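You operate a simulated robot arm through the tools that you are given. There is no shell and no other tool. Be economical: measure what you need, move in short steps, check, and stop when the job is done.

Carry out the task below with a simulated two-armed robot. There is one attempt and no reset: what you move stays moved.

Task
Fill the carry tray with spare block Lot 59 and get it checked.
Fine: tray latch left open, the tray full on the check pad, the lamp green.

The check looks at the end state, three seconds after you hand in, the way a careful person would. Anything else that was tipped, shoved, dropped, spilled or broken makes it a failure.

Robot
Two 7-joint arms with two-finger parallel grippers on one trunk, on a base that drives. Base frame: it is fixed to the floor where the robot stands at the start and does not move with it; the origin is under the middle of the robot, x ahead of it, y to its left, z up. Lengths are in m, angles in rad, forces in N, time in s.
The left shoulder is at the start at [0.05, 0.161, 1.098], the right one opposite. With the tool pointing down near the work surface each hand reaches from about 0.1 to 0.66 m from the robot's upright axis, wherever it stands, measured 20 degrees to its own side. Places, roughly: board clamp button [2.1, 0.2, 0.8]; check pad [2.3, 0.9, 0.8]; tray check button [2.2, 0.6, 0.8]; tray checker [2.2, 0.6, 0.8]; tray latch [0.3, 0.7, 0.7]. Payload 3.43 kg a hand.
The tool frame of a hand sits at the grasp point between the pads (the TCP): z along the fingers, y along the line on which they close. The tips reach 0.03 m beyond it. Largest opening 0.094 m; finger width 0.028, thickness 0.01; the body of the gripper, 0.05 by 0.096 m, starts 0.055 m behind the TCP.
Orientation is that of the tool frame in the base frame, as a unit quaternion [x, y, z, w]. With the fingers straight down and closing along the base's y, the tool's x points along the base's -x, its y along +y and its z along -z.

Tools
- The arms move only by the tool move_arm. It takes "left_rows", "right_rows" or both (then of equal length, played together; a hand with none holds still); each is one flat list of numbers, 6 for each row, row after row: the shift along the tool's x, y, z in mm, then the turn, a rotation vector about the tool's x, y, z in rad. In form: [x, y, z, wx, wy, wz, x, y, z, wx, wy, wz, ...]. A call has 1 to 20 rows; each row is the pose to reach, as a shift and turn from the pose commanded when the call began, along the tool's axes at that moment. "left_grip" and "right_grip" are, for a hand that has rows, the closure, from 0 (fully open) to 1 (shut), set as the call begins (left out, the last holds). Each row takes 0.2 s and may step no farther than 0.05 m and 0.15 rad from the row before; otherwise, or with a gripper value out of range, the whole call is refused. Where a pose cannot be reached the arm comes as near as it can. A force on the tool above 60 N (or 10 N above the force at the start of the call, whichever is more), or a blocked arm, ends the call early, and 0.2 s more pass. The fingers move at their own pace (about 0.045 m/s each) and stop on an object; they squeeze with about 26 N. The grip force told is the motor's: it shows also when the fingers shut on nothing. Time passes only in rows, and 0.2 s behind the last, so rows that repeat a pose let the fingers close. It gives the time, the measured TCP pose, the force on the tool (base axes), the opening and the grip force at its end, in the units of the frame above (readings bear some noise), with the torque about the TCP (base axes, N m) and any sound that the robot's microphone picked up, and new pictures: "views" is both (left out), scene, wrist or none (wrist: the cameras of the hands that moved).
- Cameras (640 x 400 px; columns grow to the right, rows downward): "scene" is now at [0.1142, 0.0446, 1.2192]; the picture's right is [0.51, -0.86, 0.00], its down [-0.51, -0.30, -0.81] and it looks along [0.70, 0.41, -0.59] (base axes); focal length 276 px, centre (320, 200). "left" rides on the left gripper at [0.076, -0.014, -0.102] in its tool frame; the picture's right is [0.18, 0.98, 0.00], its down [-0.75, 0.14, -0.64] and it looks along [-0.63, 0.12, 0.77] (tool axes); focal length 243 px, centre (320, 200). "right" rides on the right gripper at [0.076, 0.014, -0.103] in its tool frame; the picture's right is [-0.18, 0.98, 0.00], its down [-0.75, -0.14, -0.64] and it looks along [-0.63, -0.12, 0.77] (tool axes); focal length 243 px, centre (320, 200). There is no depth. A picture from a camera that has moved, and an enlarged one, comes with that camera's place and axes in the base frame and with its lens.
- lift_body(by): slides the trunk up (or, below 0, down) by that many m; the arms and the scene camera ride with it, the base frame stays. It gives what a move gives, with no picture.
- roll_base(legs): drives the robot by 1 to 6 legs, each [ahead, left, turn to the left] in m, m and rad, along the robot's own axes; the way and the turn of a leg run together, so that a leg with both is an arc; at most 1.5 m and 3.142 rad a leg. The arms and the cameras ride along, it lands a little off, and it stops where it bumps. It gives what a move gives, and a new picture of the scene camera.
- aim_head(pan, tilt): turns the head with the scene camera to pan (to the left, within 1.396 rad either way) and tilt (down, from -0.506 to 1.204), counted from straight ahead of the robot. It gives what a move gives, and a new picture of the scene camera.
- zoom(camera, box): a new picture of the part [left, top, right, bottom] of that camera's present view, enlarged. The clock stands still meanwhile.
- sign_off(): hands the job in; it is judged then, once.

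Go step by step. Nothing tells you exact positions but the pictures and the camera data: compare them with the known pose of the tool, close in by small moves and look again before you grip or let go. The budget is 120 turns and 260 pictures, counting those below and the enlarged ones. Unless the task says otherwise, let go and move clear before handing in, and close with one line.

The tools are called after "Call:" as name(argument=value, ...) on one line, values as JSON. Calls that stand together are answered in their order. move_arm: Moves the arms, as the interface text tells. Its arguments: {"type":"object","properties":{"left_rows":{"type":"array"},"left_grip":{"type":"number"},"right_rows":{"type":"array"},"right_grip":{"type":"number"},"views":{"type":"string","enum":["both","scene","wrist","none"]}},"required":[]} The other tools are called the same way: lift_body (by) slides the trunk up or down; roll_base (legs) drives the base; aim_head (pan, tilt) turns the head that bears the scene camera; zoom (camera, box) takes an enlarged picture of a part of a camera's view; sign_off () hands the job in.

At the start:

```text
clock: 0.0
left_tool_pos: [0.3617, 0.3929, 1.0558]
left_tool_rot: [0.0, 1.0, 0.001, -0.001]
left_wrist_force: [-0.8, 0.1, -0.5]
left_wrist_torque: [0.0, 0.01, 0.0]
left_opening: 0.0942
left_grasp_force: 0.0
right_tool_pos: [0.4045, 0.0658, 1.0623]
right_tool_rot: [0.0, 1.0, 0.0, -0.001]
right_wrist_force: [0.8, 0.3, 0.6]
right_wrist_torque: [-0.02, 0.01, -0.03]
right_opening: 0.094
right_grasp_force: 0.0
trunk travel left (down, up): [-0.125, 0.142]
robot x, y, heading: [0.0002, -0.0023, 0.001]
head pan, tilt: [0.531, 0.632]
```

scene: 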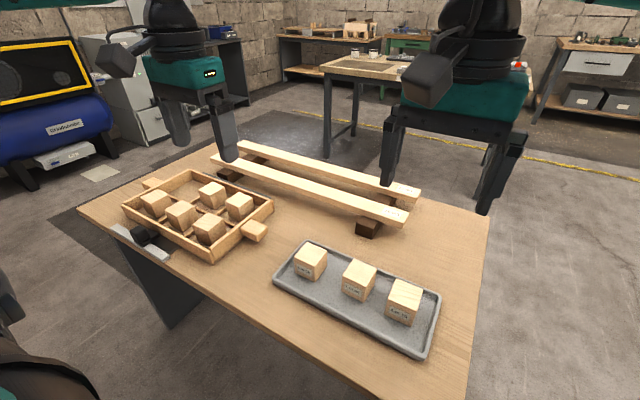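
right: 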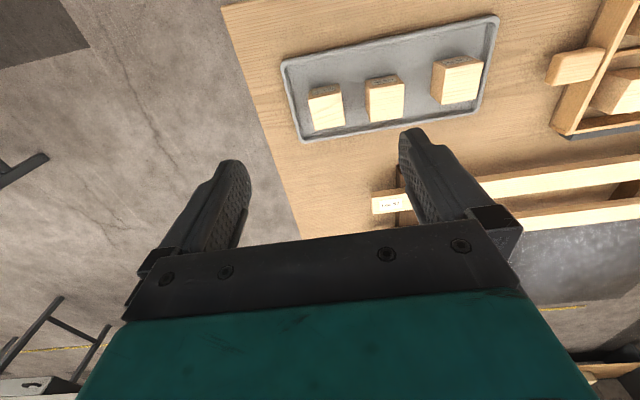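
left: 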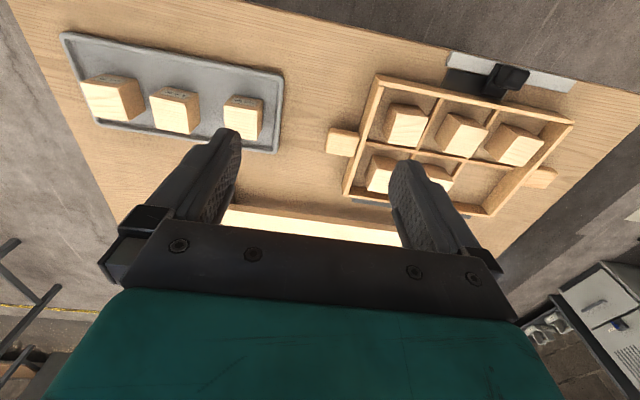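

I see a six-cell tray with five blocks, a grey pan with three labelled spare blocks, and two boards behind. I'll zoom in to read the labels and look at the tray and latch.

Call:
zoom(camera="scene", box=[270, 230, 450, 345])

Call:
zoom(camera="scene", box=[80, 150, 290, 280])

Call:
zoom(camera="left", box=[320, 40, 600, 220])

Call:
zoom(camera="scene", box=[260, 0, 640, 180])

```text
3.48 times, centred on (360, 288) of scene
camera zoom: at [0.1142, 0.0446, 1.2192], right [0.51, -0.86, 0.0], down [-0.51, -0.3, -0.81], along [0.7, 0.41, -0.59], focal length 962 px, centre (181, -104)
```

zoom: 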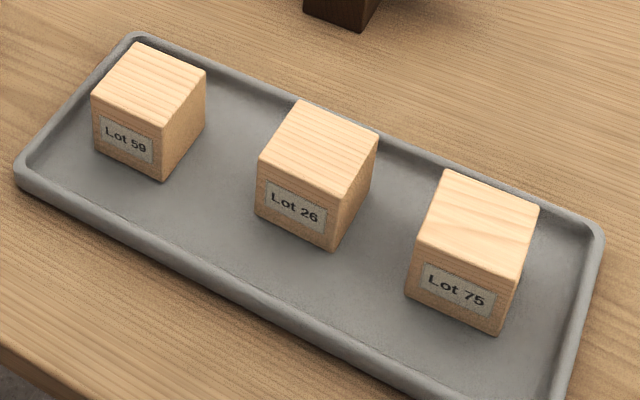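

```text
3.05 times, centred on (185, 215) of scene
camera zoom: at [0.1142, 0.0446, 1.2192], right [0.51, -0.86, 0.0], down [-0.51, -0.3, -0.81], along [0.7, 0.41, -0.59], focal length 843 px, centre (731, 154)
```

zoom: 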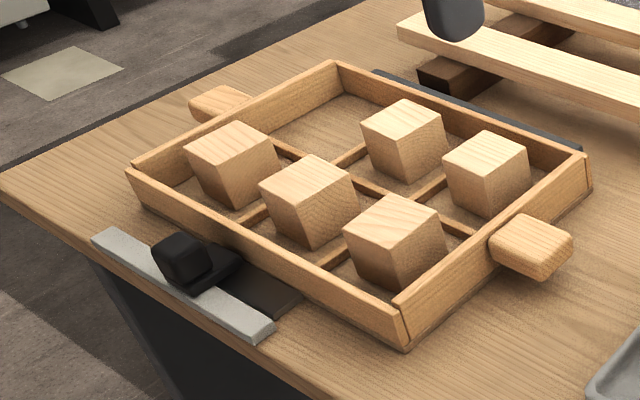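

```text
2.22 times, centred on (460, 130) of left
camera zoom: at [0.2854, 0.3777, 1.1569], right [-0.18, 0.98, 0.0], down [0.75, 0.14, 0.64], along [0.63, 0.12, -0.77], focal length 539 px, centre (9, 356)
```

zoom: 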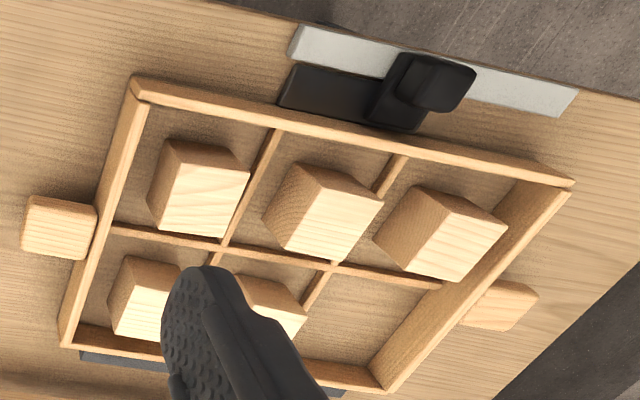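

```text
1.68 times, centred on (450, 90) of scene
camera zoom: at [0.1142, 0.0446, 1.2192], right [0.51, -0.86, 0.0], down [-0.51, -0.3, -0.81], along [0.7, 0.41, -0.59], focal length 466 px, centre (101, 385)
```

zoom: 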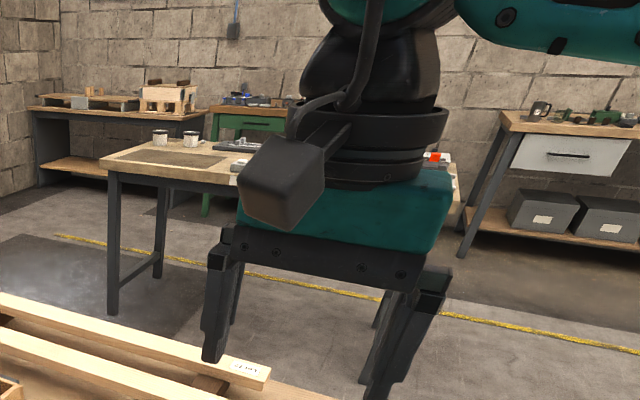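

Lot 59 is the leftmost spare, at about (0.47, 0.28). The empty cell is the far-left one, at about (0.53, 0.79). I need a closer look at the latch, and the checker station too.

Call:
zoom(camera="scene", box=[105, 215, 185, 265])

Call:
zoom(camera="left", box=[430, 40, 590, 140])

Call:
aim_head(pan=0.3, tilt=0.2)

```text
8.00 times, centred on (145, 240) of scene
camera zoom: at [0.1142, 0.0446, 1.2192], right [0.51, -0.86, 0.0], down [-0.51, -0.3, -0.81], along [0.7, 0.41, -0.59], focal length 2212 px, centre (1720, -120)
```

zoom: 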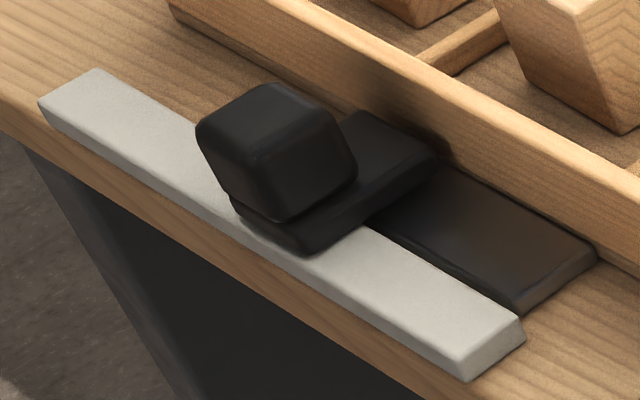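

```text
4.00 times, centred on (510, 90) of left
camera zoom: at [0.2854, 0.3777, 1.1569], right [-0.18, 0.98, 0.0], down [0.75, 0.14, 0.64], along [0.63, 0.12, -0.77], focal length 970 px, centre (-440, 640)
```

zoom: 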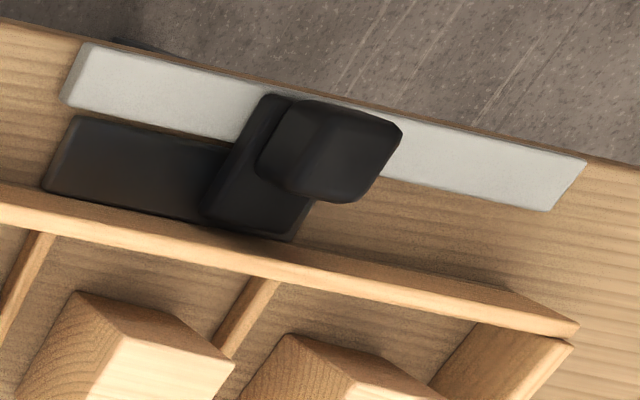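

```text
clock: 0.9
left_tool_pos: [0.3612, 0.3942, 1.0546]
left_tool_rot: [0.001, 1.0, -0.001, 0.0]
left_wrist_force: [0.0, -0.7, -0.2]
left_wrist_torque: [-0.01, 0.03, 0.01]
left_opening: 0.0937
left_grasp_force: 0.1
right_tool_pos: [0.4037, 0.0652, 1.0622]
right_tool_rot: [0.0, 1.0, -0.001, 0.0]
right_wrist_force: [0.0, -0.5, -0.1]
right_wrist_torque: [-0.01, 0.03, 0.01]
right_opening: 0.0939
right_grasp_force: 0.0
trunk travel left (down, up): [-0.125, 0.142]
robot x, y, heading: [0.0017, -0.0001, 0.002]
head pan, tilt: [0.3, 0.201]
camera scene: at [0.1279, 0.0279, 1.2587], right [0.3, -0.96, 0.0], down [-0.19, -0.06, -0.98], along [0.94, 0.29, -0.2], focal length 276 px, centre (320, 200)
```

scene: 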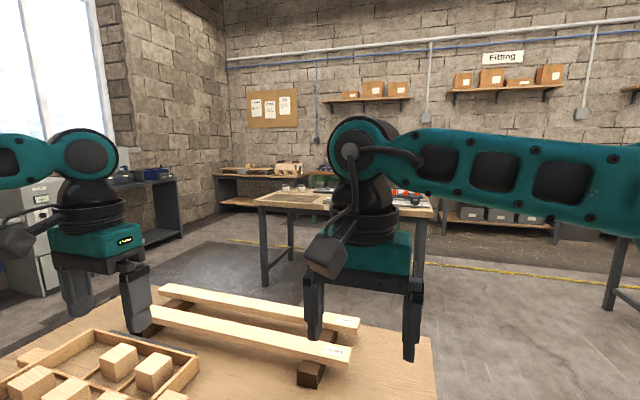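

The latch looks like a slider that traps a black tongue on the tray, and I'll check that when I get close. First I'll pick up Lot 59 with the left hand, starting by moving above it.

Call:
move_arm(left_rows=[-22, -24, 40, 0, 0, 0, -44, -48, 80, 0, 0, 0, -66, -72, 110, 0, 0, 0, -88, -96, 140, 0, 0, 0, -109, -119, 170, 0, 0, 0, -109, -119, 170, 0, 0, 0], left_grip=0, views="wrist")

Call:
aim_head(pan=0.45, tilt=0.75)

```text
refused: row 1 steps farther than a row can; nothing moved
```

```text
clock: 1.9
left_tool_pos: [0.3607, 0.3927, 1.0553]
left_tool_rot: [-0.001, 1.0, 0.0, 0.0]
left_wrist_force: [-0.5, 0.6, -0.3]
left_wrist_torque: [0.04, 0.01, -0.05]
left_opening: 0.0939
left_grasp_force: 0.0
right_tool_pos: [0.4045, 0.0659, 1.0626]
right_tool_rot: [0.001, 1.0, -0.001, 0.0]
right_wrist_force: [0.0, 1.3, 0.6]
right_wrist_torque: [-0.01, 0.04, -0.02]
right_opening: 0.094
right_grasp_force: 0.1
trunk travel left (down, up): [-0.125, 0.142]
robot x, y, heading: [-0.0024, 0.0001, -0.006]
head pan, tilt: [0.45, 0.75]
camera scene: at [0.1135, 0.0364, 1.2092], right [0.43, -0.9, 0.0], down [-0.61, -0.3, -0.73], along [0.66, 0.32, -0.68], focal length 276 px, centre (320, 200)
```

scene: 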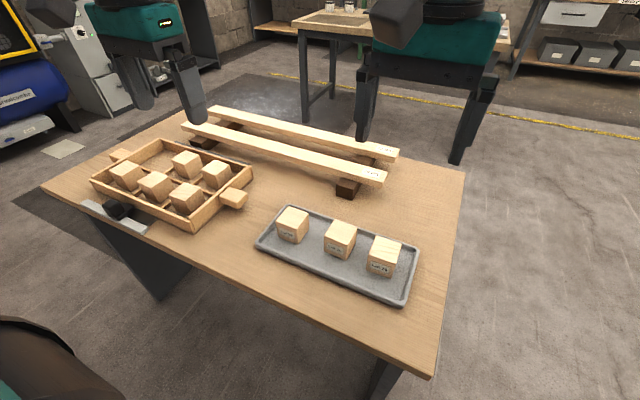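

The step was too long, so I'll use more rows.

Call:
move_arm(left_rows=[-18, -20, 34, 0, 0, 0, -36, -40, 64, 0, 0, 0, -54, -60, 94, 0, 0, 0, -72, -80, 124, 0, 0, 0, -90, -100, 152, 0, 0, 0, -109, -119, 180, 0, 0, 0, -109, -119, 180, 0, 0, 0], left_grip=0, views="both")

```text
clock: 3.5
left_tool_pos: [0.4691, 0.2738, 0.8753]
left_tool_rot: [0.0, 1.0, 0.001, 0.0]
left_wrist_force: [-0.6, 0.0, -0.3]
left_wrist_torque: [0.01, 0.05, 0.01]
left_opening: 0.0941
left_grasp_force: 0.2
right_tool_pos: [0.404, 0.0673, 1.0624]
right_tool_rot: [0.0, 1.0, 0.0, 0.0]
right_wrist_force: [0.3, -0.2, 0.0]
right_wrist_torque: [-0.01, 0.01, -0.01]
right_opening: 0.0941
right_grasp_force: 0.0
trunk travel left (down, up): [-0.125, 0.142]
robot x, y, heading: [-0.001, 0.0004, 0.002]
head pan, tilt: [0.45, 0.75]
camera scene: at [0.1134, 0.0364, 1.2091], right [0.44, -0.9, 0.0], down [-0.61, -0.3, -0.73], along [0.66, 0.32, -0.68], focal length 276 px, centre (320, 200)
camera left: at [0.3939, 0.2586, 0.9764], right [-0.18, 0.98, 0.0], down [0.75, 0.14, 0.64], along [0.63, 0.12, -0.77], focal length 243 px, centre (320, 200)
```

scene: 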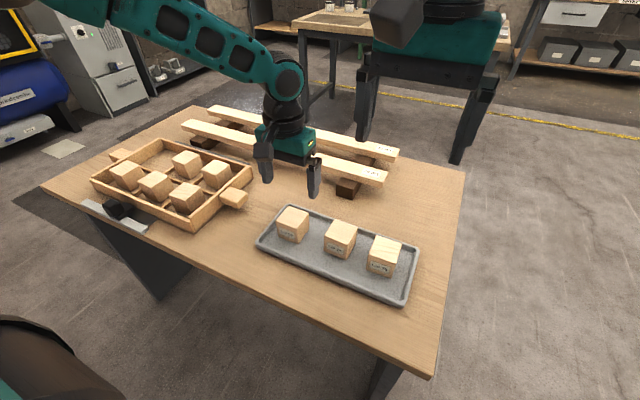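
left: 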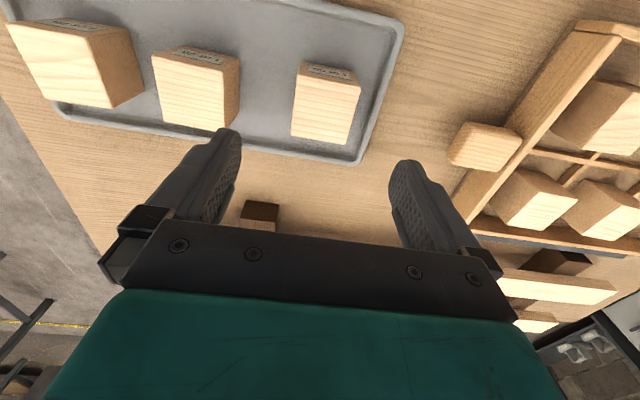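

The wrist view puts the block at about (0.472, 0.277), squared to the axes and 50 mm wide. I'm going straight down over it.

Call:
move_arm(left_rows=[-3, 3, 40, 0, 0, 0, -3, 3, 80, 0, 0, 0, -3, 3, 110, 0, 0, 0, -3, 3, 130, 0, 0, 0, -3, 3, 130, 0, 0, 0], views="both")

```text
clock: 4.7
left_tool_pos: [0.456, 0.2872, 0.7682]
left_tool_rot: [0.0, 1.0, 0.001, -0.001]
left_wrist_force: [0.1, 0.1, -0.8]
left_wrist_torque: [-0.03, -0.02, 0.02]
left_opening: 0.0942
left_grasp_force: 0.0
left hand out of reach, approached as far as the arm can: row 3, 4, 5
right_tool_pos: [0.4048, 0.0661, 1.0613]
right_tool_rot: [0.0, 1.0, -0.001, 0.0]
right_wrist_force: [-0.8, -0.4, 0.3]
right_wrist_torque: [-0.02, -0.01, 0.03]
right_opening: 0.0939
right_grasp_force: 0.1
trunk travel left (down, up): [-0.125, 0.142]
robot x, y, heading: [-0.0032, -0.0021, 0.001]
head pan, tilt: [0.45, 0.75]
camera scene: at [0.1135, 0.0364, 1.2091], right [0.44, -0.9, 0.0], down [-0.61, -0.3, -0.73], along [0.66, 0.32, -0.68], focal length 276 px, centre (320, 200)
camera left: at [0.3804, 0.2716, 0.8704], right [-0.18, 0.98, 0.0], down [0.75, 0.14, 0.64], along [0.63, 0.12, -0.77], focal length 243 px, centre (320, 200)
```

scene: 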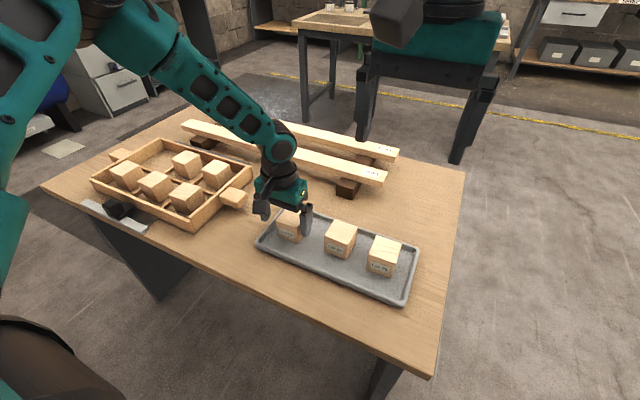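
left: 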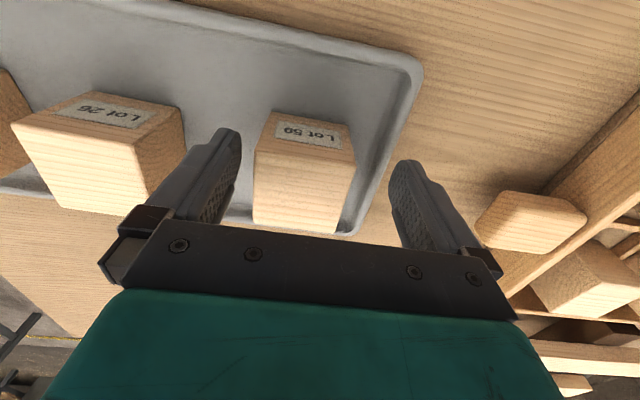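

The reach runs out at this trunk height. I'll raise the hand and then lower the trunk, which brings the hand straight down.

Call:
move_arm(left_rows=[0, 0, -40, 0, 0, 0, 0, 0, -80, 0, 0, 0, 0, 0, -120, 0, 0, 0, 0, 0, -120, 0, 0, 0], views="none")

Call:
lift_body(by=-0.09)

```text
clock: 5.7
left_tool_pos: [0.4556, 0.2866, 0.8888]
left_tool_rot: [0.0, 1.0, 0.0, 0.0]
left_wrist_force: [-0.4, -0.1, -0.2]
left_wrist_torque: [0.02, 0.0, -0.02]
left_opening: 0.0939
left_grasp_force: 0.1
right_tool_pos: [0.404, 0.0658, 1.0619]
right_tool_rot: [0.0, 1.0, 0.0, 0.001]
right_wrist_force: [0.2, -1.1, 0.4]
right_wrist_torque: [-0.03, 0.01, 0.0]
right_opening: 0.0941
right_grasp_force: 0.2
trunk travel left (down, up): [-0.125, 0.142]
robot x, y, heading: [0.0013, -0.0025, 0.003]
head pan, tilt: [0.45, 0.75]
```

```text
clock: 6.9
left_tool_pos: [0.4571, 0.2866, 0.7976]
left_tool_rot: [-0.001, 1.0, 0.0, 0.0]
left_wrist_force: [-0.3, 0.2, 0.2]
left_wrist_torque: [0.01, -0.01, -0.03]
left_opening: 0.0941
left_grasp_force: 0.0
right_tool_pos: [0.4039, 0.0669, 0.9729]
right_tool_rot: [0.0, 1.0, 0.0, 0.0]
right_wrist_force: [-0.9, 0.3, 1.0]
right_wrist_torque: [0.01, 0.0, 0.0]
right_opening: 0.094
right_grasp_force: 0.1
trunk travel left (down, up): [-0.035, 0.232]
robot x, y, heading: [-0.0035, -0.0007, 0.0]
head pan, tilt: [0.45, 0.75]
```

Now at z 0.798. I'll correct x and y, then go down.

Call:
move_arm(left_rows=[-15, -9, 0, 0, 0, 0, -15, -9, 25, 0, 0, 0, -15, -9, 54, 0, 0, 0, -15, -9, 54, 0, 0, 0], views="wrist")

```text
clock: 7.9
left_tool_pos: [0.4714, 0.2768, 0.7504]
left_tool_rot: [-0.001, 1.0, 0.002, 0.005]
left_wrist_force: [-7.0, 5.8, 44.3]
left_wrist_torque: [2.63, 0.64, 0.4]
left_opening: 0.0942
left_grasp_force: 0.0
right_tool_pos: [0.4015, 0.0648, 0.9748]
right_tool_rot: [0.001, 1.0, 0.0, 0.002]
right_wrist_force: [0.2, -0.4, 0.3]
right_wrist_torque: [-0.01, -0.01, -0.01]
right_opening: 0.0939
right_grasp_force: 0.2
trunk travel left (down, up): [-0.035, 0.232]
robot x, y, heading: [-0.004, -0.0011, -0.001]
head pan, tilt: [0.45, 0.75]
camera left: at [0.3953, 0.2613, 0.8508], right [-0.19, 0.98, 0.0], down [0.75, 0.14, 0.65], along [0.64, 0.12, -0.76], focal length 243 px, centre (320, 200)
```

left: 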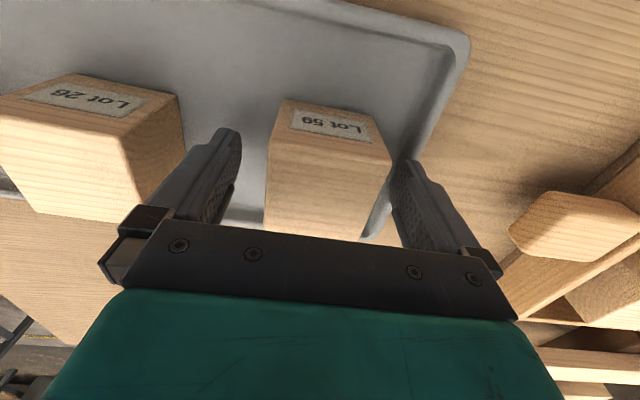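

The left finger landed on the pan rim, with about 44 N upward. I'll back up, narrow the opening so the finger fits inside the rim, and come down less far.

Call:
move_arm(left_rows=[0, 0, -22, 0, 0, 0, 0, 0, -22, 0, 0, 0], views="none")

Call:
move_arm(left_rows=[0, 2, 0, 0, 0, 0, 0, 2, 0, 0, 0, 0, 0, 2, 0, 0, 0, 0], left_grip=0.22, views="both")

```text
clock: 8.5
left_tool_pos: [0.4712, 0.2761, 0.7652]
left_tool_rot: [0.0, 1.0, 0.0, -0.001]
left_wrist_force: [-0.5, -0.4, 0.3]
left_wrist_torque: [0.03, -0.02, 0.01]
left_opening: 0.0941
left_grasp_force: 0.0
right_tool_pos: [0.4039, 0.0665, 0.972]
right_tool_rot: [0.0, 1.0, -0.001, -0.001]
right_wrist_force: [-0.6, 0.4, 0.6]
right_wrist_torque: [0.0, 0.02, -0.03]
right_opening: 0.094
right_grasp_force: 0.2
trunk travel left (down, up): [-0.035, 0.232]
robot x, y, heading: [0.0048, -0.0, 0.002]
head pan, tilt: [0.45, 0.75]
```

```text
clock: 9.3
left_tool_pos: [0.4709, 0.2798, 0.7666]
left_tool_rot: [0.0, 1.0, -0.001, -0.001]
left_wrist_force: [-0.2, -0.2, -0.6]
left_wrist_torque: [0.0, 0.04, 0.01]
left_opening: 0.0733
left_grasp_force: 0.0
right_tool_pos: [0.4044, 0.0665, 0.9714]
right_tool_rot: [0.0, 1.0, 0.001, 0.0]
right_wrist_force: [-0.8, -0.5, 0.3]
right_wrist_torque: [-0.01, 0.01, 0.01]
right_opening: 0.094
right_grasp_force: 0.0
trunk travel left (down, up): [-0.035, 0.232]
robot x, y, heading: [-0.0001, -0.0024, 0.004]
head pan, tilt: [0.45, 0.75]
camera scene: at [0.1135, 0.0364, 1.1191], right [0.44, -0.9, 0.0], down [-0.61, -0.3, -0.73], along [0.66, 0.32, -0.68], focal length 276 px, centre (320, 200)
camera left: at [0.3957, 0.2643, 0.8681], right [-0.18, 0.98, 0.0], down [0.75, 0.14, 0.64], along [0.63, 0.12, -0.77], focal length 243 px, centre (320, 200)
```

scene: 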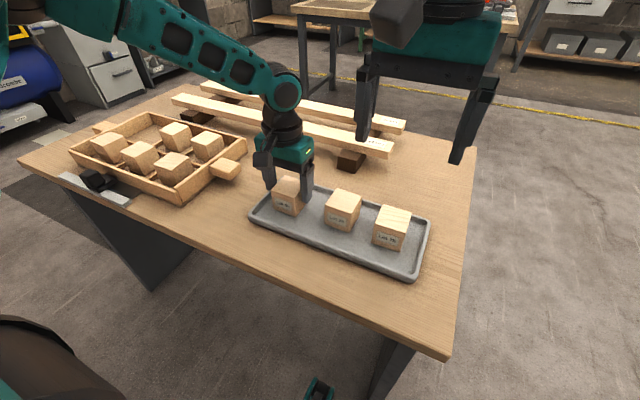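
left: 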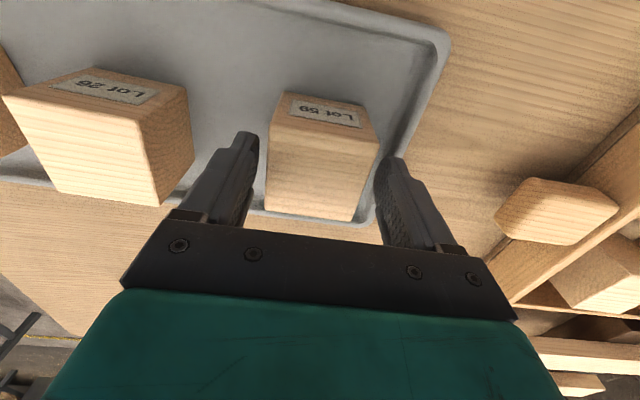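

I'll grip the upper part of the block with the fingertips just above rim height, which gives about 30 mm of overlap.

Call:
move_arm(left_rows=[0, -2, 12, 0, 0, 0, 0, -2, 12, 0, 0, 0], views="none")

Call:
move_arm(left_rows=[0, 0, 0, 0, 0, 0, 0, 0, 0, 0, 0, 0, 0, 0, 0, 0, 0, 0, 0, 0, 0, 0, 0, 0], left_grip=0.7, views="wrist")

```text
clock: 9.9
left_tool_pos: [0.4718, 0.2772, 0.7538]
left_tool_rot: [-0.001, 1.0, 0.0, 0.0]
left_wrist_force: [0.3, -0.3, -0.4]
left_wrist_torque: [0.01, 0.02, -0.01]
left_opening: 0.0733
left_grasp_force: 0.0
right_tool_pos: [0.4049, 0.0657, 0.9721]
right_tool_rot: [0.001, 1.0, 0.0, 0.0]
right_wrist_force: [0.5, 0.2, -0.6]
right_wrist_torque: [0.02, 0.0, 0.01]
right_opening: 0.0941
right_grasp_force: 0.0
trunk travel left (down, up): [-0.035, 0.232]
robot x, y, heading: [0.0008, -0.0002, -0.002]
head pan, tilt: [0.45, 0.75]
```

```text
clock: 10.9
left_tool_pos: [0.4726, 0.2779, 0.7549]
left_tool_rot: [0.0, 1.0, 0.0, 0.0]
left_wrist_force: [1.0, 0.7, -0.4]
left_wrist_torque: [-0.01, -0.03, -0.02]
left_opening: 0.0587
left_grasp_force: 26.0
right_tool_pos: [0.4039, 0.0656, 0.9729]
right_tool_rot: [0.0, 1.0, 0.0, 0.0]
right_wrist_force: [-1.0, 0.3, 1.0]
right_wrist_torque: [0.03, 0.02, 0.0]
right_opening: 0.0941
right_grasp_force: 0.0
trunk travel left (down, up): [-0.035, 0.232]
robot x, y, heading: [-0.0025, 0.0001, 0.002]
head pan, tilt: [0.45, 0.75]
camera left: at [0.3956, 0.2621, 0.8562], right [-0.18, 0.98, 0.0], down [0.75, 0.14, 0.64], along [0.63, 0.12, -0.77], focal length 243 px, centre (320, 200)
```

left: 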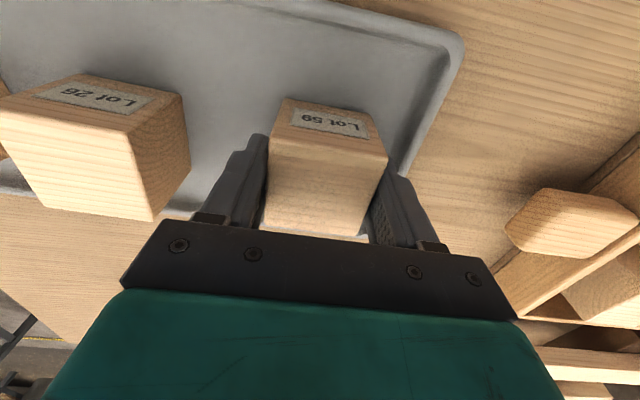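

Lot 59 is gripped and measures about 59 mm wide. I'll lift it, then drive left.

Call:
move_arm(left_rows=[0, 0, -40, 0, 0, 0, 0, 0, -80, 0, 0, 0, 0, 0, -120, 0, 0, 0, 0, 0, -150, 0, 0, 0, 0, 0, -150, 0, 0, 0], views="wrist", left_grip=0.8)

Call:
roll_base(legs=[[0, 0.45, 0]])

```text
clock: 12.1
left_tool_pos: [0.471, 0.2778, 0.9036]
left_tool_rot: [0.0, 1.0, 0.001, 0.0]
left_wrist_force: [0.5, 0.1, -0.4]
left_wrist_torque: [0.0, -0.01, 0.0]
left_opening: 0.0589
left_grasp_force: 26.5
right_tool_pos: [0.4044, 0.0661, 0.9736]
right_tool_rot: [-0.001, 1.0, 0.0, 0.001]
right_wrist_force: [-0.1, 0.0, -0.2]
right_wrist_torque: [-0.02, 0.0, -0.02]
right_opening: 0.0939
right_grasp_force: 0.0
trunk travel left (down, up): [-0.035, 0.232]
robot x, y, heading: [0.0025, 0.0017, 0.004]
head pan, tilt: [0.45, 0.75]
camera left: at [0.3952, 0.2623, 1.0066], right [-0.18, 0.98, 0.0], down [0.75, 0.14, 0.64], along [0.63, 0.12, -0.77], focal length 243 px, centre (320, 200)
```

left: 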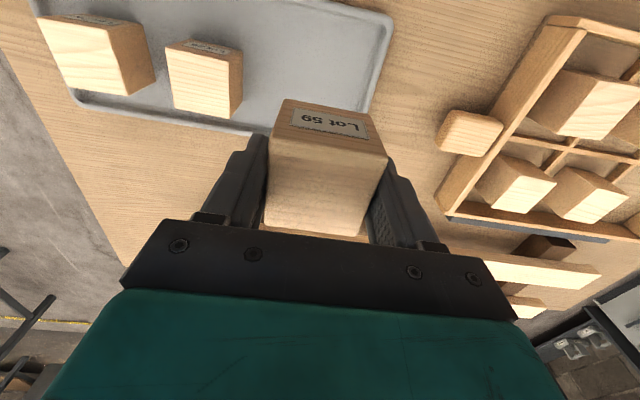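

```text
clock: 14.8
left_tool_pos: [0.4689, 0.7275, 0.9045]
left_tool_rot: [-0.003, 1.0, 0.001, 0.0]
left_wrist_force: [-0.1, -0.2, -0.4]
left_wrist_torque: [0.01, 0.0, -0.01]
left_opening: 0.0586
left_grasp_force: 25.8
right_tool_pos: [0.4033, 0.5153, 0.9727]
right_tool_rot: [-0.002, 1.0, 0.0, 0.0]
right_wrist_force: [0.6, 0.0, -0.6]
right_wrist_torque: [0.01, -0.01, 0.01]
right_opening: 0.0941
right_grasp_force: 0.0
trunk travel left (down, up): [-0.035, 0.232]
robot x, y, heading: [0.0012, 0.448, 0.002]
head pan, tilt: [0.45, 0.75]
camera scene: at [0.1124, 0.484, 1.1191], right [0.44, -0.9, 0.0], down [-0.61, -0.3, -0.73], along [0.66, 0.32, -0.68], focal length 276 px, centre (320, 200)
```

scene: 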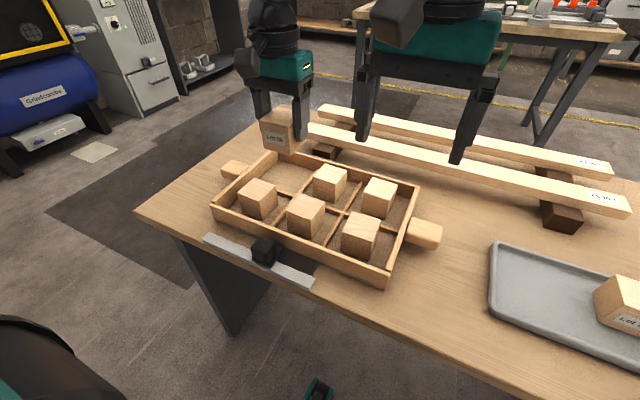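

I'll zoom in on the tray to locate the empty cell.

Call:
zoom(camera="scene", box=[190, 130, 350, 230])

Call:
zoom(camera="left", box=[0, 0, 640, 400])

```text
4.00 times, centred on (270, 180) of scene
camera zoom: at [0.1124, 0.484, 1.1191], right [0.44, -0.9, 0.0], down [-0.61, -0.3, -0.73], along [0.66, 0.32, -0.68], focal length 1106 px, centre (520, 280)
```

zoom: 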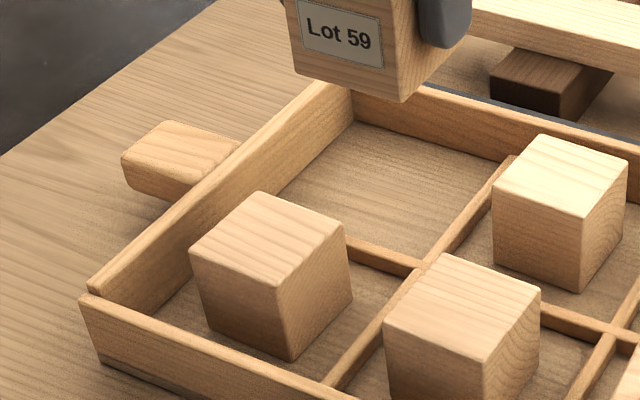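

```text
1.00 times, centred on (320, 200) of left
camera zoom: at [0.3931, 0.7111, 1.0061], right [-0.19, 0.98, 0.0], down [0.75, 0.14, 0.64], along [0.63, 0.12, -0.77], focal length 243 px, centre (320, 200)
```

zoom: 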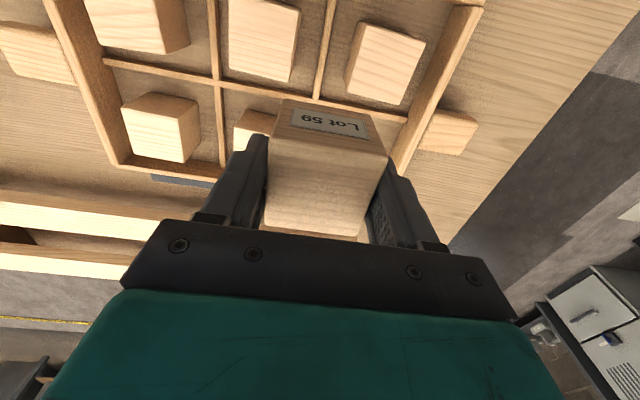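

The empty cell centre works out at about (0.538, 0.783). I'll move above it at z 0.83 and then check.

Call:
move_arm(left_rows=[-25, 20, 0, 0, 0, 0, -50, 40, 0, 0, 0, 0, -69, 55, 20, 0, 0, 0, -69, 55, 50, 0, 0, 0, -69, 55, 75, 0, 0, 0, -69, 55, 75, 0, 0, 0], views="both")

```text
clock: 16.2
left_tool_pos: [0.5386, 0.781, 0.8295]
left_tool_rot: [-0.002, 1.0, 0.001, 0.0]
left_wrist_force: [-0.2, -0.1, -0.3]
left_wrist_torque: [0.01, -0.01, 0.01]
left_opening: 0.0587
left_grasp_force: 25.6
right_tool_pos: [0.4034, 0.5141, 0.9732]
right_tool_rot: [-0.002, 1.0, 0.0, 0.0]
right_wrist_force: [-0.4, 0.7, 0.1]
right_wrist_torque: [0.02, 0.01, 0.03]
right_opening: 0.0942
right_grasp_force: 0.1
trunk travel left (down, up): [-0.035, 0.232]
robot x, y, heading: [0.0002, 0.4474, 0.004]
head pan, tilt: [0.45, 0.75]
camera scene: at [0.1124, 0.4838, 1.1191], right [0.44, -0.9, 0.0], down [-0.61, -0.3, -0.73], along [0.66, 0.32, -0.68], focal length 276 px, centre (320, 200)
camera left: at [0.4623, 0.7655, 0.9305], right [-0.19, 0.98, 0.0], down [0.75, 0.14, 0.64], along [0.63, 0.12, -0.77], focal length 243 px, centre (320, 200)
```

scene: 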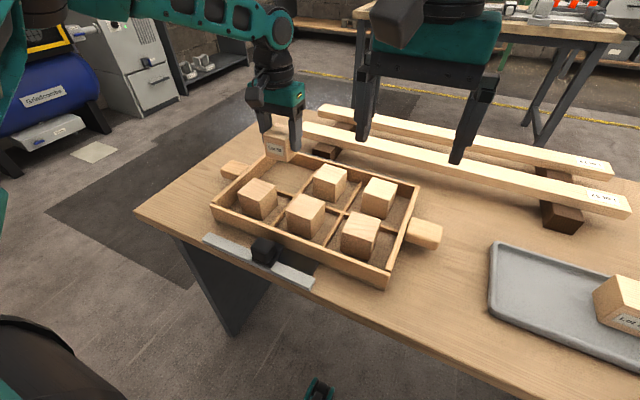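
left: 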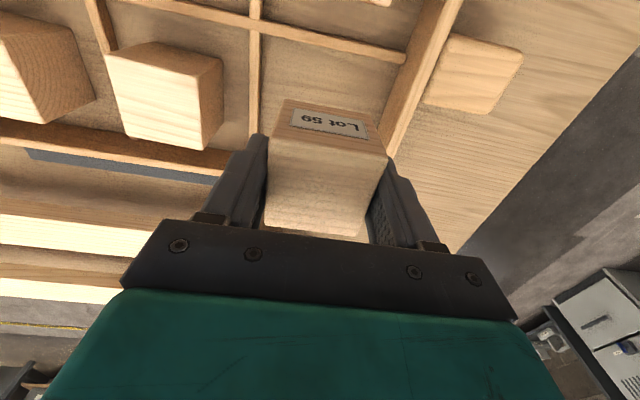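

The wrist view agrees, giving a cell centre of about (0.537, 0.786). I'll lower the block in.

Call:
move_arm(left_rows=[0, 4, 20, 0, 0, 0, 0, 4, 45, 0, 0, 0, 0, 4, 60, 0, 0, 0, 0, 4, 66, 0, 0, 0, 0, 4, 70, 0, 0, 0, 0, 4, 70, 0, 0, 0], views="both")

```text
clock: 17.6
left_tool_pos: [0.5383, 0.7864, 0.7586]
left_tool_rot: [-0.003, 1.0, -0.001, 0.0]
left_wrist_force: [-0.8, -0.3, 0.0]
left_wrist_torque: [-0.01, 0.02, 0.02]
left_opening: 0.0586
left_grasp_force: 26.4
right_tool_pos: [0.4029, 0.5151, 0.9726]
right_tool_rot: [-0.002, 1.0, 0.0, 0.0]
right_wrist_force: [0.8, 0.2, 0.1]
right_wrist_torque: [0.01, 0.02, -0.01]
right_opening: 0.0938
right_grasp_force: 0.1
trunk travel left (down, up): [-0.035, 0.232]
robot x, y, heading: [-0.0029, 0.448, 0.004]
head pan, tilt: [0.45, 0.75]
camera scene: at [0.1124, 0.4838, 1.1191], right [0.44, -0.9, 0.0], down [-0.61, -0.3, -0.73], along [0.66, 0.32, -0.68], focal length 276 px, centre (320, 200)
camera left: at [0.462, 0.7703, 0.8609], right [-0.19, 0.98, 0.0], down [0.75, 0.14, 0.64], along [0.63, 0.12, -0.77], focal length 243 px, centre (320, 200)
```

scene: 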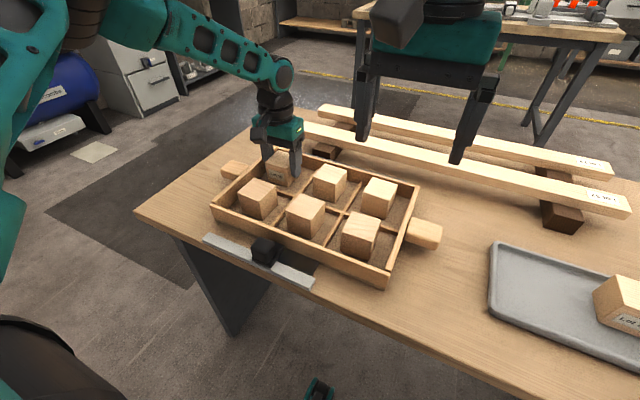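
left: 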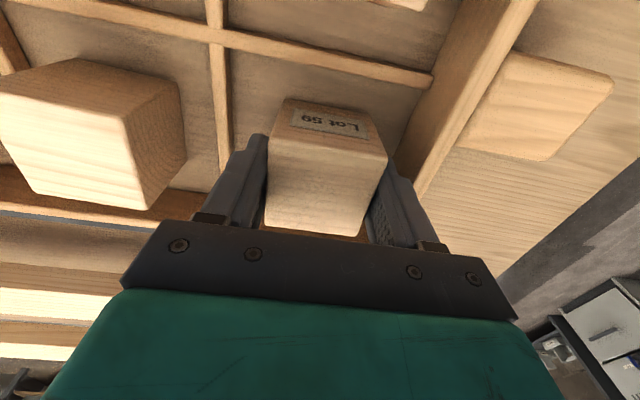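

It's centred in the cell. I'll creep down until it touches.

Call:
move_arm(left_rows=[0, 0, 2, 0, 0, 0, 0, 0, 4, 0, 0, 0, 0, 0, 6, 0, 0, 0], views="none")

```text
clock: 18.4
left_tool_pos: [0.5379, 0.7857, 0.7569]
left_tool_rot: [-0.002, 1.0, 0.001, 0.003]
left_wrist_force: [-3.0, 2.4, 15.0]
left_wrist_torque: [-0.01, 0.49, -0.04]
left_opening: 0.0585
left_grasp_force: 26.0
right_tool_pos: [0.4023, 0.5148, 0.9728]
right_tool_rot: [-0.003, 1.0, 0.0, 0.001]
right_wrist_force: [0.5, 0.9, -0.2]
right_wrist_torque: [0.02, 0.01, 0.0]
right_opening: 0.0941
right_grasp_force: 0.1
trunk travel left (down, up): [-0.035, 0.232]
robot x, y, heading: [-0.0004, 0.45, 0.001]
head pan, tilt: [0.45, 0.75]
```

It's in contact at 15 N upward, so the block is seated. I'll open part-way and go straight up.

Call:
move_arm(left_rows=[0, 0, -3, 0, 0, 0, 0, 0, -3, 0, 0, 0, 0, 0, -3, 0, 0, 0], left_grip=0.2, views="none")

Call:
move_arm(left_rows=[0, 0, -40, 0, 0, 0, 0, 0, -80, 0, 0, 0, 0, 0, -120, 0, 0, 0, 0, 0, -150, 0, 0, 0, 0, 0, -150, 0, 0, 0], views="both")

```text
clock: 19.2
left_tool_pos: [0.5376, 0.7866, 0.7565]
left_tool_rot: [-0.002, 1.0, 0.001, 0.001]
left_wrist_force: [-0.3, 0.2, -0.1]
left_wrist_torque: [0.01, -0.04, 0.02]
left_opening: 0.0754
left_grasp_force: 0.0
right_tool_pos: [0.4037, 0.5142, 0.9714]
right_tool_rot: [-0.002, 1.0, -0.001, 0.0]
right_wrist_force: [-0.3, -0.3, 0.6]
right_wrist_torque: [0.0, 0.05, 0.01]
right_opening: 0.0942
right_grasp_force: 0.0
trunk travel left (down, up): [-0.035, 0.232]
robot x, y, heading: [-0.0028, 0.4493, 0.004]
head pan, tilt: [0.45, 0.75]
```

```text
clock: 20.4
left_tool_pos: [0.5373, 0.7877, 0.9072]
left_tool_rot: [-0.003, 1.0, 0.0, -0.001]
left_wrist_force: [0.4, -0.2, 1.0]
left_wrist_torque: [0.04, 0.03, -0.02]
left_opening: 0.0751
left_grasp_force: 0.1
right_tool_pos: [0.4037, 0.5147, 0.9729]
right_tool_rot: [-0.002, 1.0, 0.0, 0.0]
right_wrist_force: [0.5, -0.3, 0.4]
right_wrist_torque: [0.02, 0.02, 0.0]
right_opening: 0.094
right_grasp_force: 0.1
trunk travel left (down, up): [-0.035, 0.232]
robot x, y, heading: [-0.0011, 0.4461, 0.005]
head pan, tilt: [0.45, 0.75]
camera scene: at [0.1123, 0.4838, 1.1191], right [0.44, -0.9, 0.0], down [-0.61, -0.3, -0.73], along [0.66, 0.32, -0.68], focal length 276 px, centre (320, 200)
camera left: at [0.4614, 0.7713, 1.0088], right [-0.19, 0.98, 0.0], down [0.75, 0.15, 0.64], along [0.63, 0.12, -0.77], focal length 243 px, centre (320, 200)
```

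scene: 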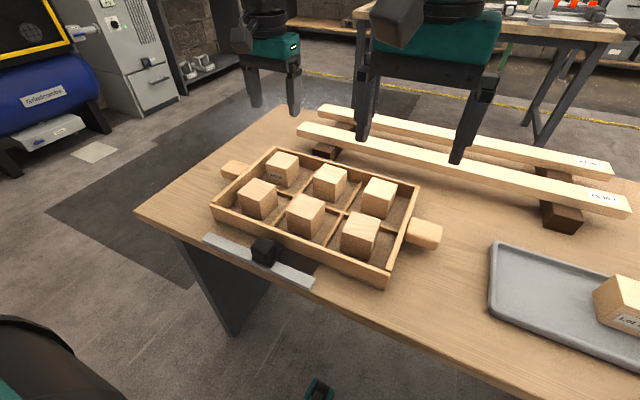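
left: 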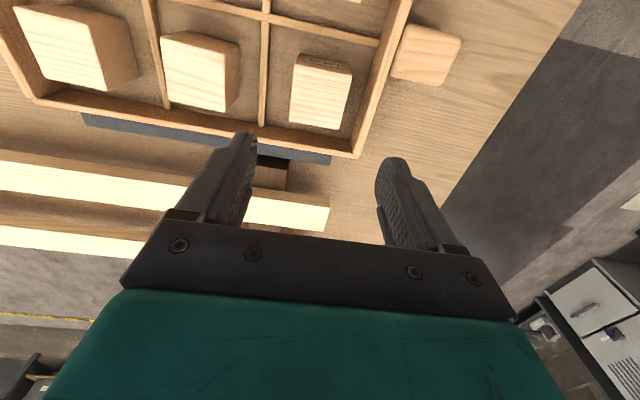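

The tray is full. Now I'll look at the latch knob from here.

Call:
zoom(camera="scene", box=[190, 215, 334, 305])

```text
4.44 times, centred on (262, 260) of scene
camera zoom: at [0.1123, 0.4838, 1.1191], right [0.44, -0.9, 0.0], down [-0.61, -0.3, -0.73], along [0.66, 0.32, -0.68], focal length 1229 px, centre (578, -67)
```

zoom: 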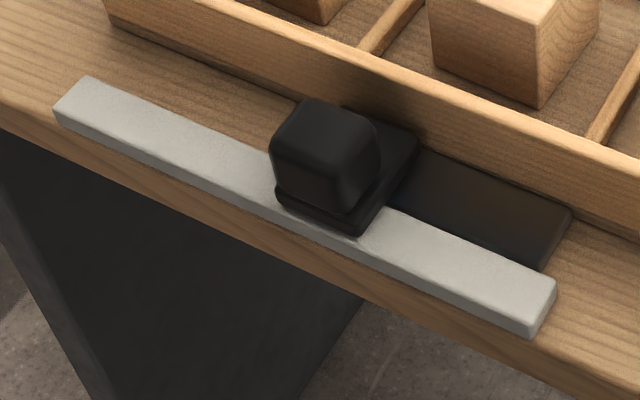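

The knob is at about (0.326, 0.69) with its top near z 0.755. I'll bring the left hand above it and check with the wrist camera.

Call:
move_arm(left_rows=[42, -20, 0, 0, 0, 0, 84, -40, 0, 0, 0, 0, 126, -60, 0, 0, 0, 0, 168, -80, 0, 0, 0, 0, 211, -98, 0, 0, 0, 0, 211, -98, 35, 0, 0, 0, 211, -98, 70, 0, 0, 0, 211, -98, 70, 0, 0, 0], left_grip=0.1, views="both")

```text
clock: 22.2
left_tool_pos: [0.3271, 0.6886, 0.8349]
left_tool_rot: [-0.003, 1.0, 0.0, 0.0]
left_wrist_force: [0.5, -0.2, -0.1]
left_wrist_torque: [-0.01, 0.0, -0.04]
left_opening: 0.0846
left_grasp_force: 0.1
right_tool_pos: [0.4033, 0.5145, 0.9731]
right_tool_rot: [-0.001, 1.0, 0.0, 0.0]
right_wrist_force: [0.3, -0.4, -0.2]
right_wrist_torque: [0.03, 0.0, -0.03]
right_opening: 0.094
right_grasp_force: 0.0
trunk travel left (down, up): [-0.035, 0.232]
robot x, y, heading: [-0.0004, 0.4479, 0.011]
head pan, tilt: [0.45, 0.75]
camera scene: at [0.1123, 0.4838, 1.1191], right [0.44, -0.9, 0.0], down [-0.61, -0.3, -0.73], along [0.66, 0.32, -0.68], focal length 276 px, centre (320, 200)
camera left: at [0.2512, 0.6712, 0.9376], right [-0.19, 0.98, 0.0], down [0.75, 0.15, 0.64], along [0.63, 0.12, -0.77], focal length 243 px, centre (320, 200)
```

scene: 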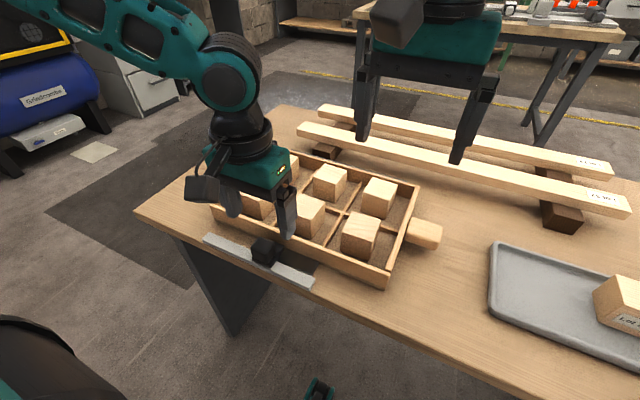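
left: 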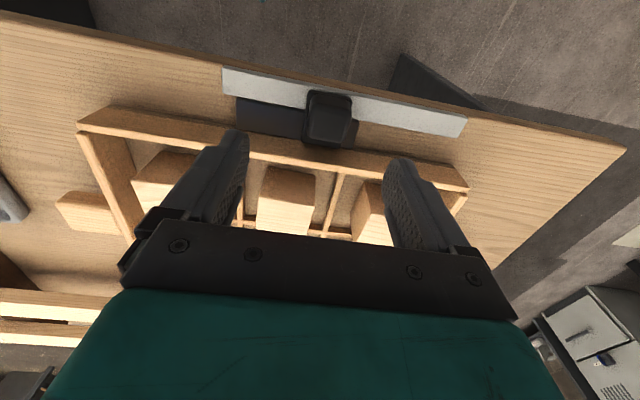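

I'll shift slightly to x of about 0.32 and go down onto the knob.

Call:
move_arm(left_rows=[7, 1, 30, 0, 0, 0, 7, 1, 60, 0, 0, 0, 7, 1, 80, 0, 0, 0, 7, 1, 80, 0, 0, 0], left_grip=0.1, views="both")

Call:
zoom(camera="scene", box=[180, 180, 340, 290])

```text
clock: 23.2
left_tool_pos: [0.3212, 0.6881, 0.7553]
left_tool_rot: [-0.003, 1.0, 0.0, 0.0]
left_wrist_force: [-0.4, 0.0, -0.5]
left_wrist_torque: [0.01, -0.02, -0.03]
left_opening: 0.0845
left_grasp_force: 0.1
right_tool_pos: [0.4031, 0.5147, 0.9726]
right_tool_rot: [-0.001, 1.0, 0.0, -0.001]
right_wrist_force: [0.6, 0.5, -0.2]
right_wrist_torque: [0.0, 0.02, 0.05]
right_opening: 0.094
right_grasp_force: 0.0
trunk travel left (down, up): [-0.035, 0.232]
robot x, y, heading: [0.0008, 0.4494, 0.002]
head pan, tilt: [0.45, 0.75]
camera scene: at [0.1123, 0.4838, 1.1191], right [0.44, -0.9, 0.0], down [-0.61, -0.3, -0.73], along [0.66, 0.32, -0.68], focal length 276 px, centre (320, 200)
camera left: at [0.2445, 0.673, 0.8575], right [-0.19, 0.98, 0.0], down [0.75, 0.15, 0.64], along [0.63, 0.12, -0.77], focal length 243 px, centre (320, 200)
```

scene: 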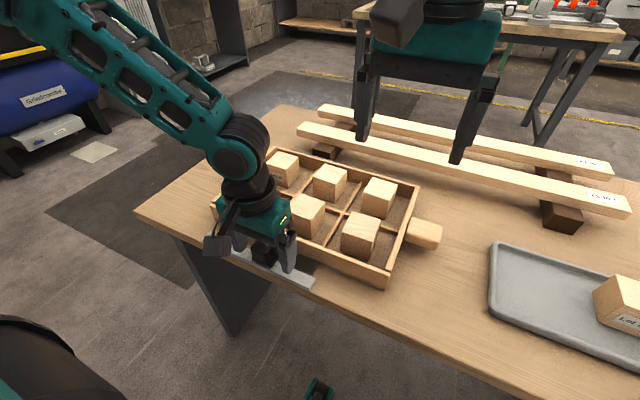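
left: 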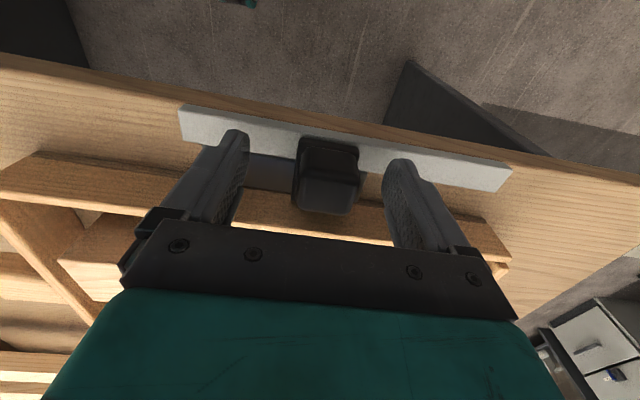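

```text
3.64 times, centred on (260, 235) of scene
camera zoom: at [0.1123, 0.4838, 1.1191], right [0.44, -0.9, 0.0], down [-0.61, -0.3, -0.73], along [0.66, 0.32, -0.68], focal length 1005 px, centre (538, 73)
```

zoom: 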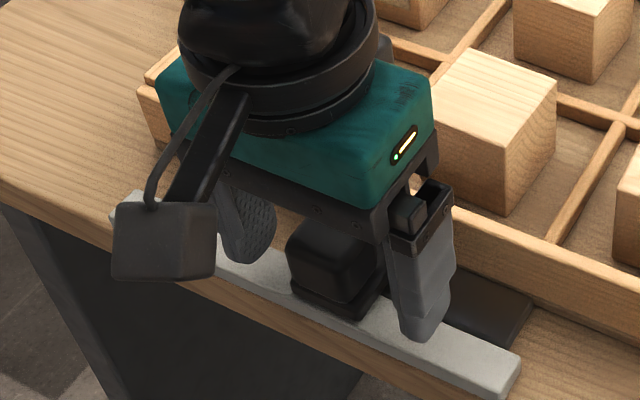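

The knob is between the fingers. I'll close gently on it.

Call:
move_arm(left_rows=[0, 3, 0, 0, 0, 0, 0, 3, 0, 0, 0, 0, 0, 3, 0, 0, 0, 0, 0, 3, 0, 0, 0, 0, 0, 3, 0, 0, 0, 0], left_grip=0.75, views="wrist")

```text
clock: 24.4
left_tool_pos: [0.3207, 0.6927, 0.7554]
left_tool_rot: [-0.004, 1.0, 0.001, 0.0]
left_wrist_force: [0.3, 18.7, 6.2]
left_wrist_torque: [0.32, 0.21, 0.27]
left_opening: 0.0378
left_grasp_force: 44.5
right_tool_pos: [0.4024, 0.5164, 0.9718]
right_tool_rot: [-0.003, 1.0, -0.001, 0.0]
right_wrist_force: [-0.4, -0.2, -0.5]
right_wrist_torque: [0.0, 0.02, -0.03]
right_opening: 0.094
right_grasp_force: 0.0
trunk travel left (down, up): [-0.035, 0.232]
robot x, y, heading: [-0.0011, 0.4445, 0.009]
head pan, tilt: [0.45, 0.75]
camera left: at [0.2446, 0.6772, 0.8577], right [-0.19, 0.98, 0.0], down [0.75, 0.14, 0.64], along [0.63, 0.13, -0.77], focal length 243 px, centre (320, 200)
```

left: 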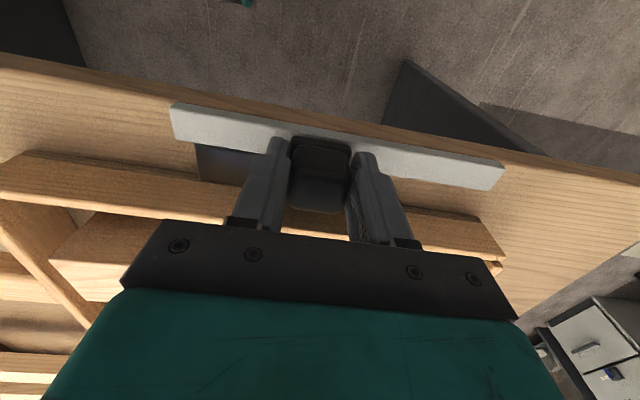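

It's gripped. I'll slide it slowly toward +y.

Call:
move_arm(left_rows=[0, 6, 0, 0, 0, 0, 0, 14, 0, 0, 0, 0, 0, 24, 0, 0, 0, 0, 0, 34, 0, 0, 0, 0], views="both")

```text
clock: 25.4
left_tool_pos: [0.3203, 0.7251, 0.7553]
left_tool_rot: [-0.002, 1.0, 0.0, -0.001]
left_wrist_force: [-0.8, -1.4, -7.2]
left_wrist_torque: [-0.32, -0.77, -0.25]
left_opening: 0.0379
left_grasp_force: 45.1
right_tool_pos: [0.4029, 0.516, 0.9732]
right_tool_rot: [-0.001, 1.0, 0.0, 0.0]
right_wrist_force: [0.2, -0.1, -0.5]
right_wrist_torque: [-0.01, -0.03, 0.01]
right_opening: 0.0936
right_grasp_force: 0.1
trunk travel left (down, up): [-0.035, 0.232]
robot x, y, heading: [-0.0001, 0.449, 0.003]
head pan, tilt: [0.45, 0.75]
camera scene: at [0.1125, 0.4841, 1.1191], right [0.44, -0.9, 0.0], down [-0.61, -0.3, -0.73], along [0.66, 0.32, -0.68], focal length 276 px, centre (320, 200)
camera left: at [0.2445, 0.7096, 0.858], right [-0.19, 0.98, 0.0], down [0.75, 0.14, 0.64], along [0.63, 0.12, -0.77], focal length 243 px, centre (320, 200)
```

scene: 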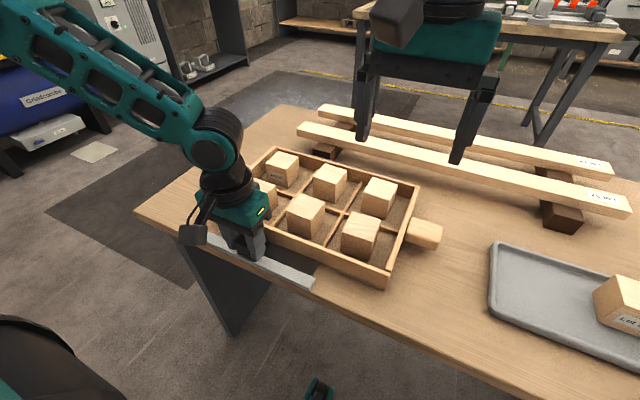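
left: 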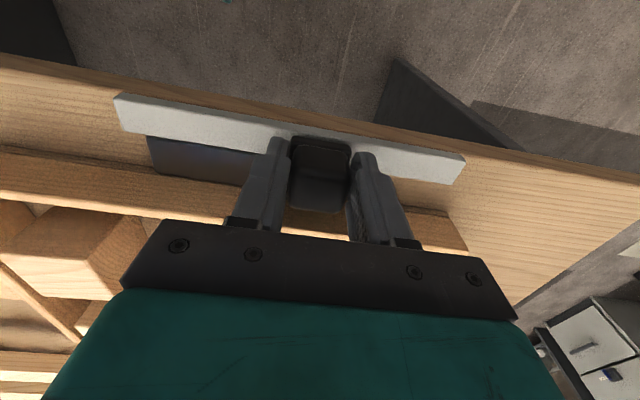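

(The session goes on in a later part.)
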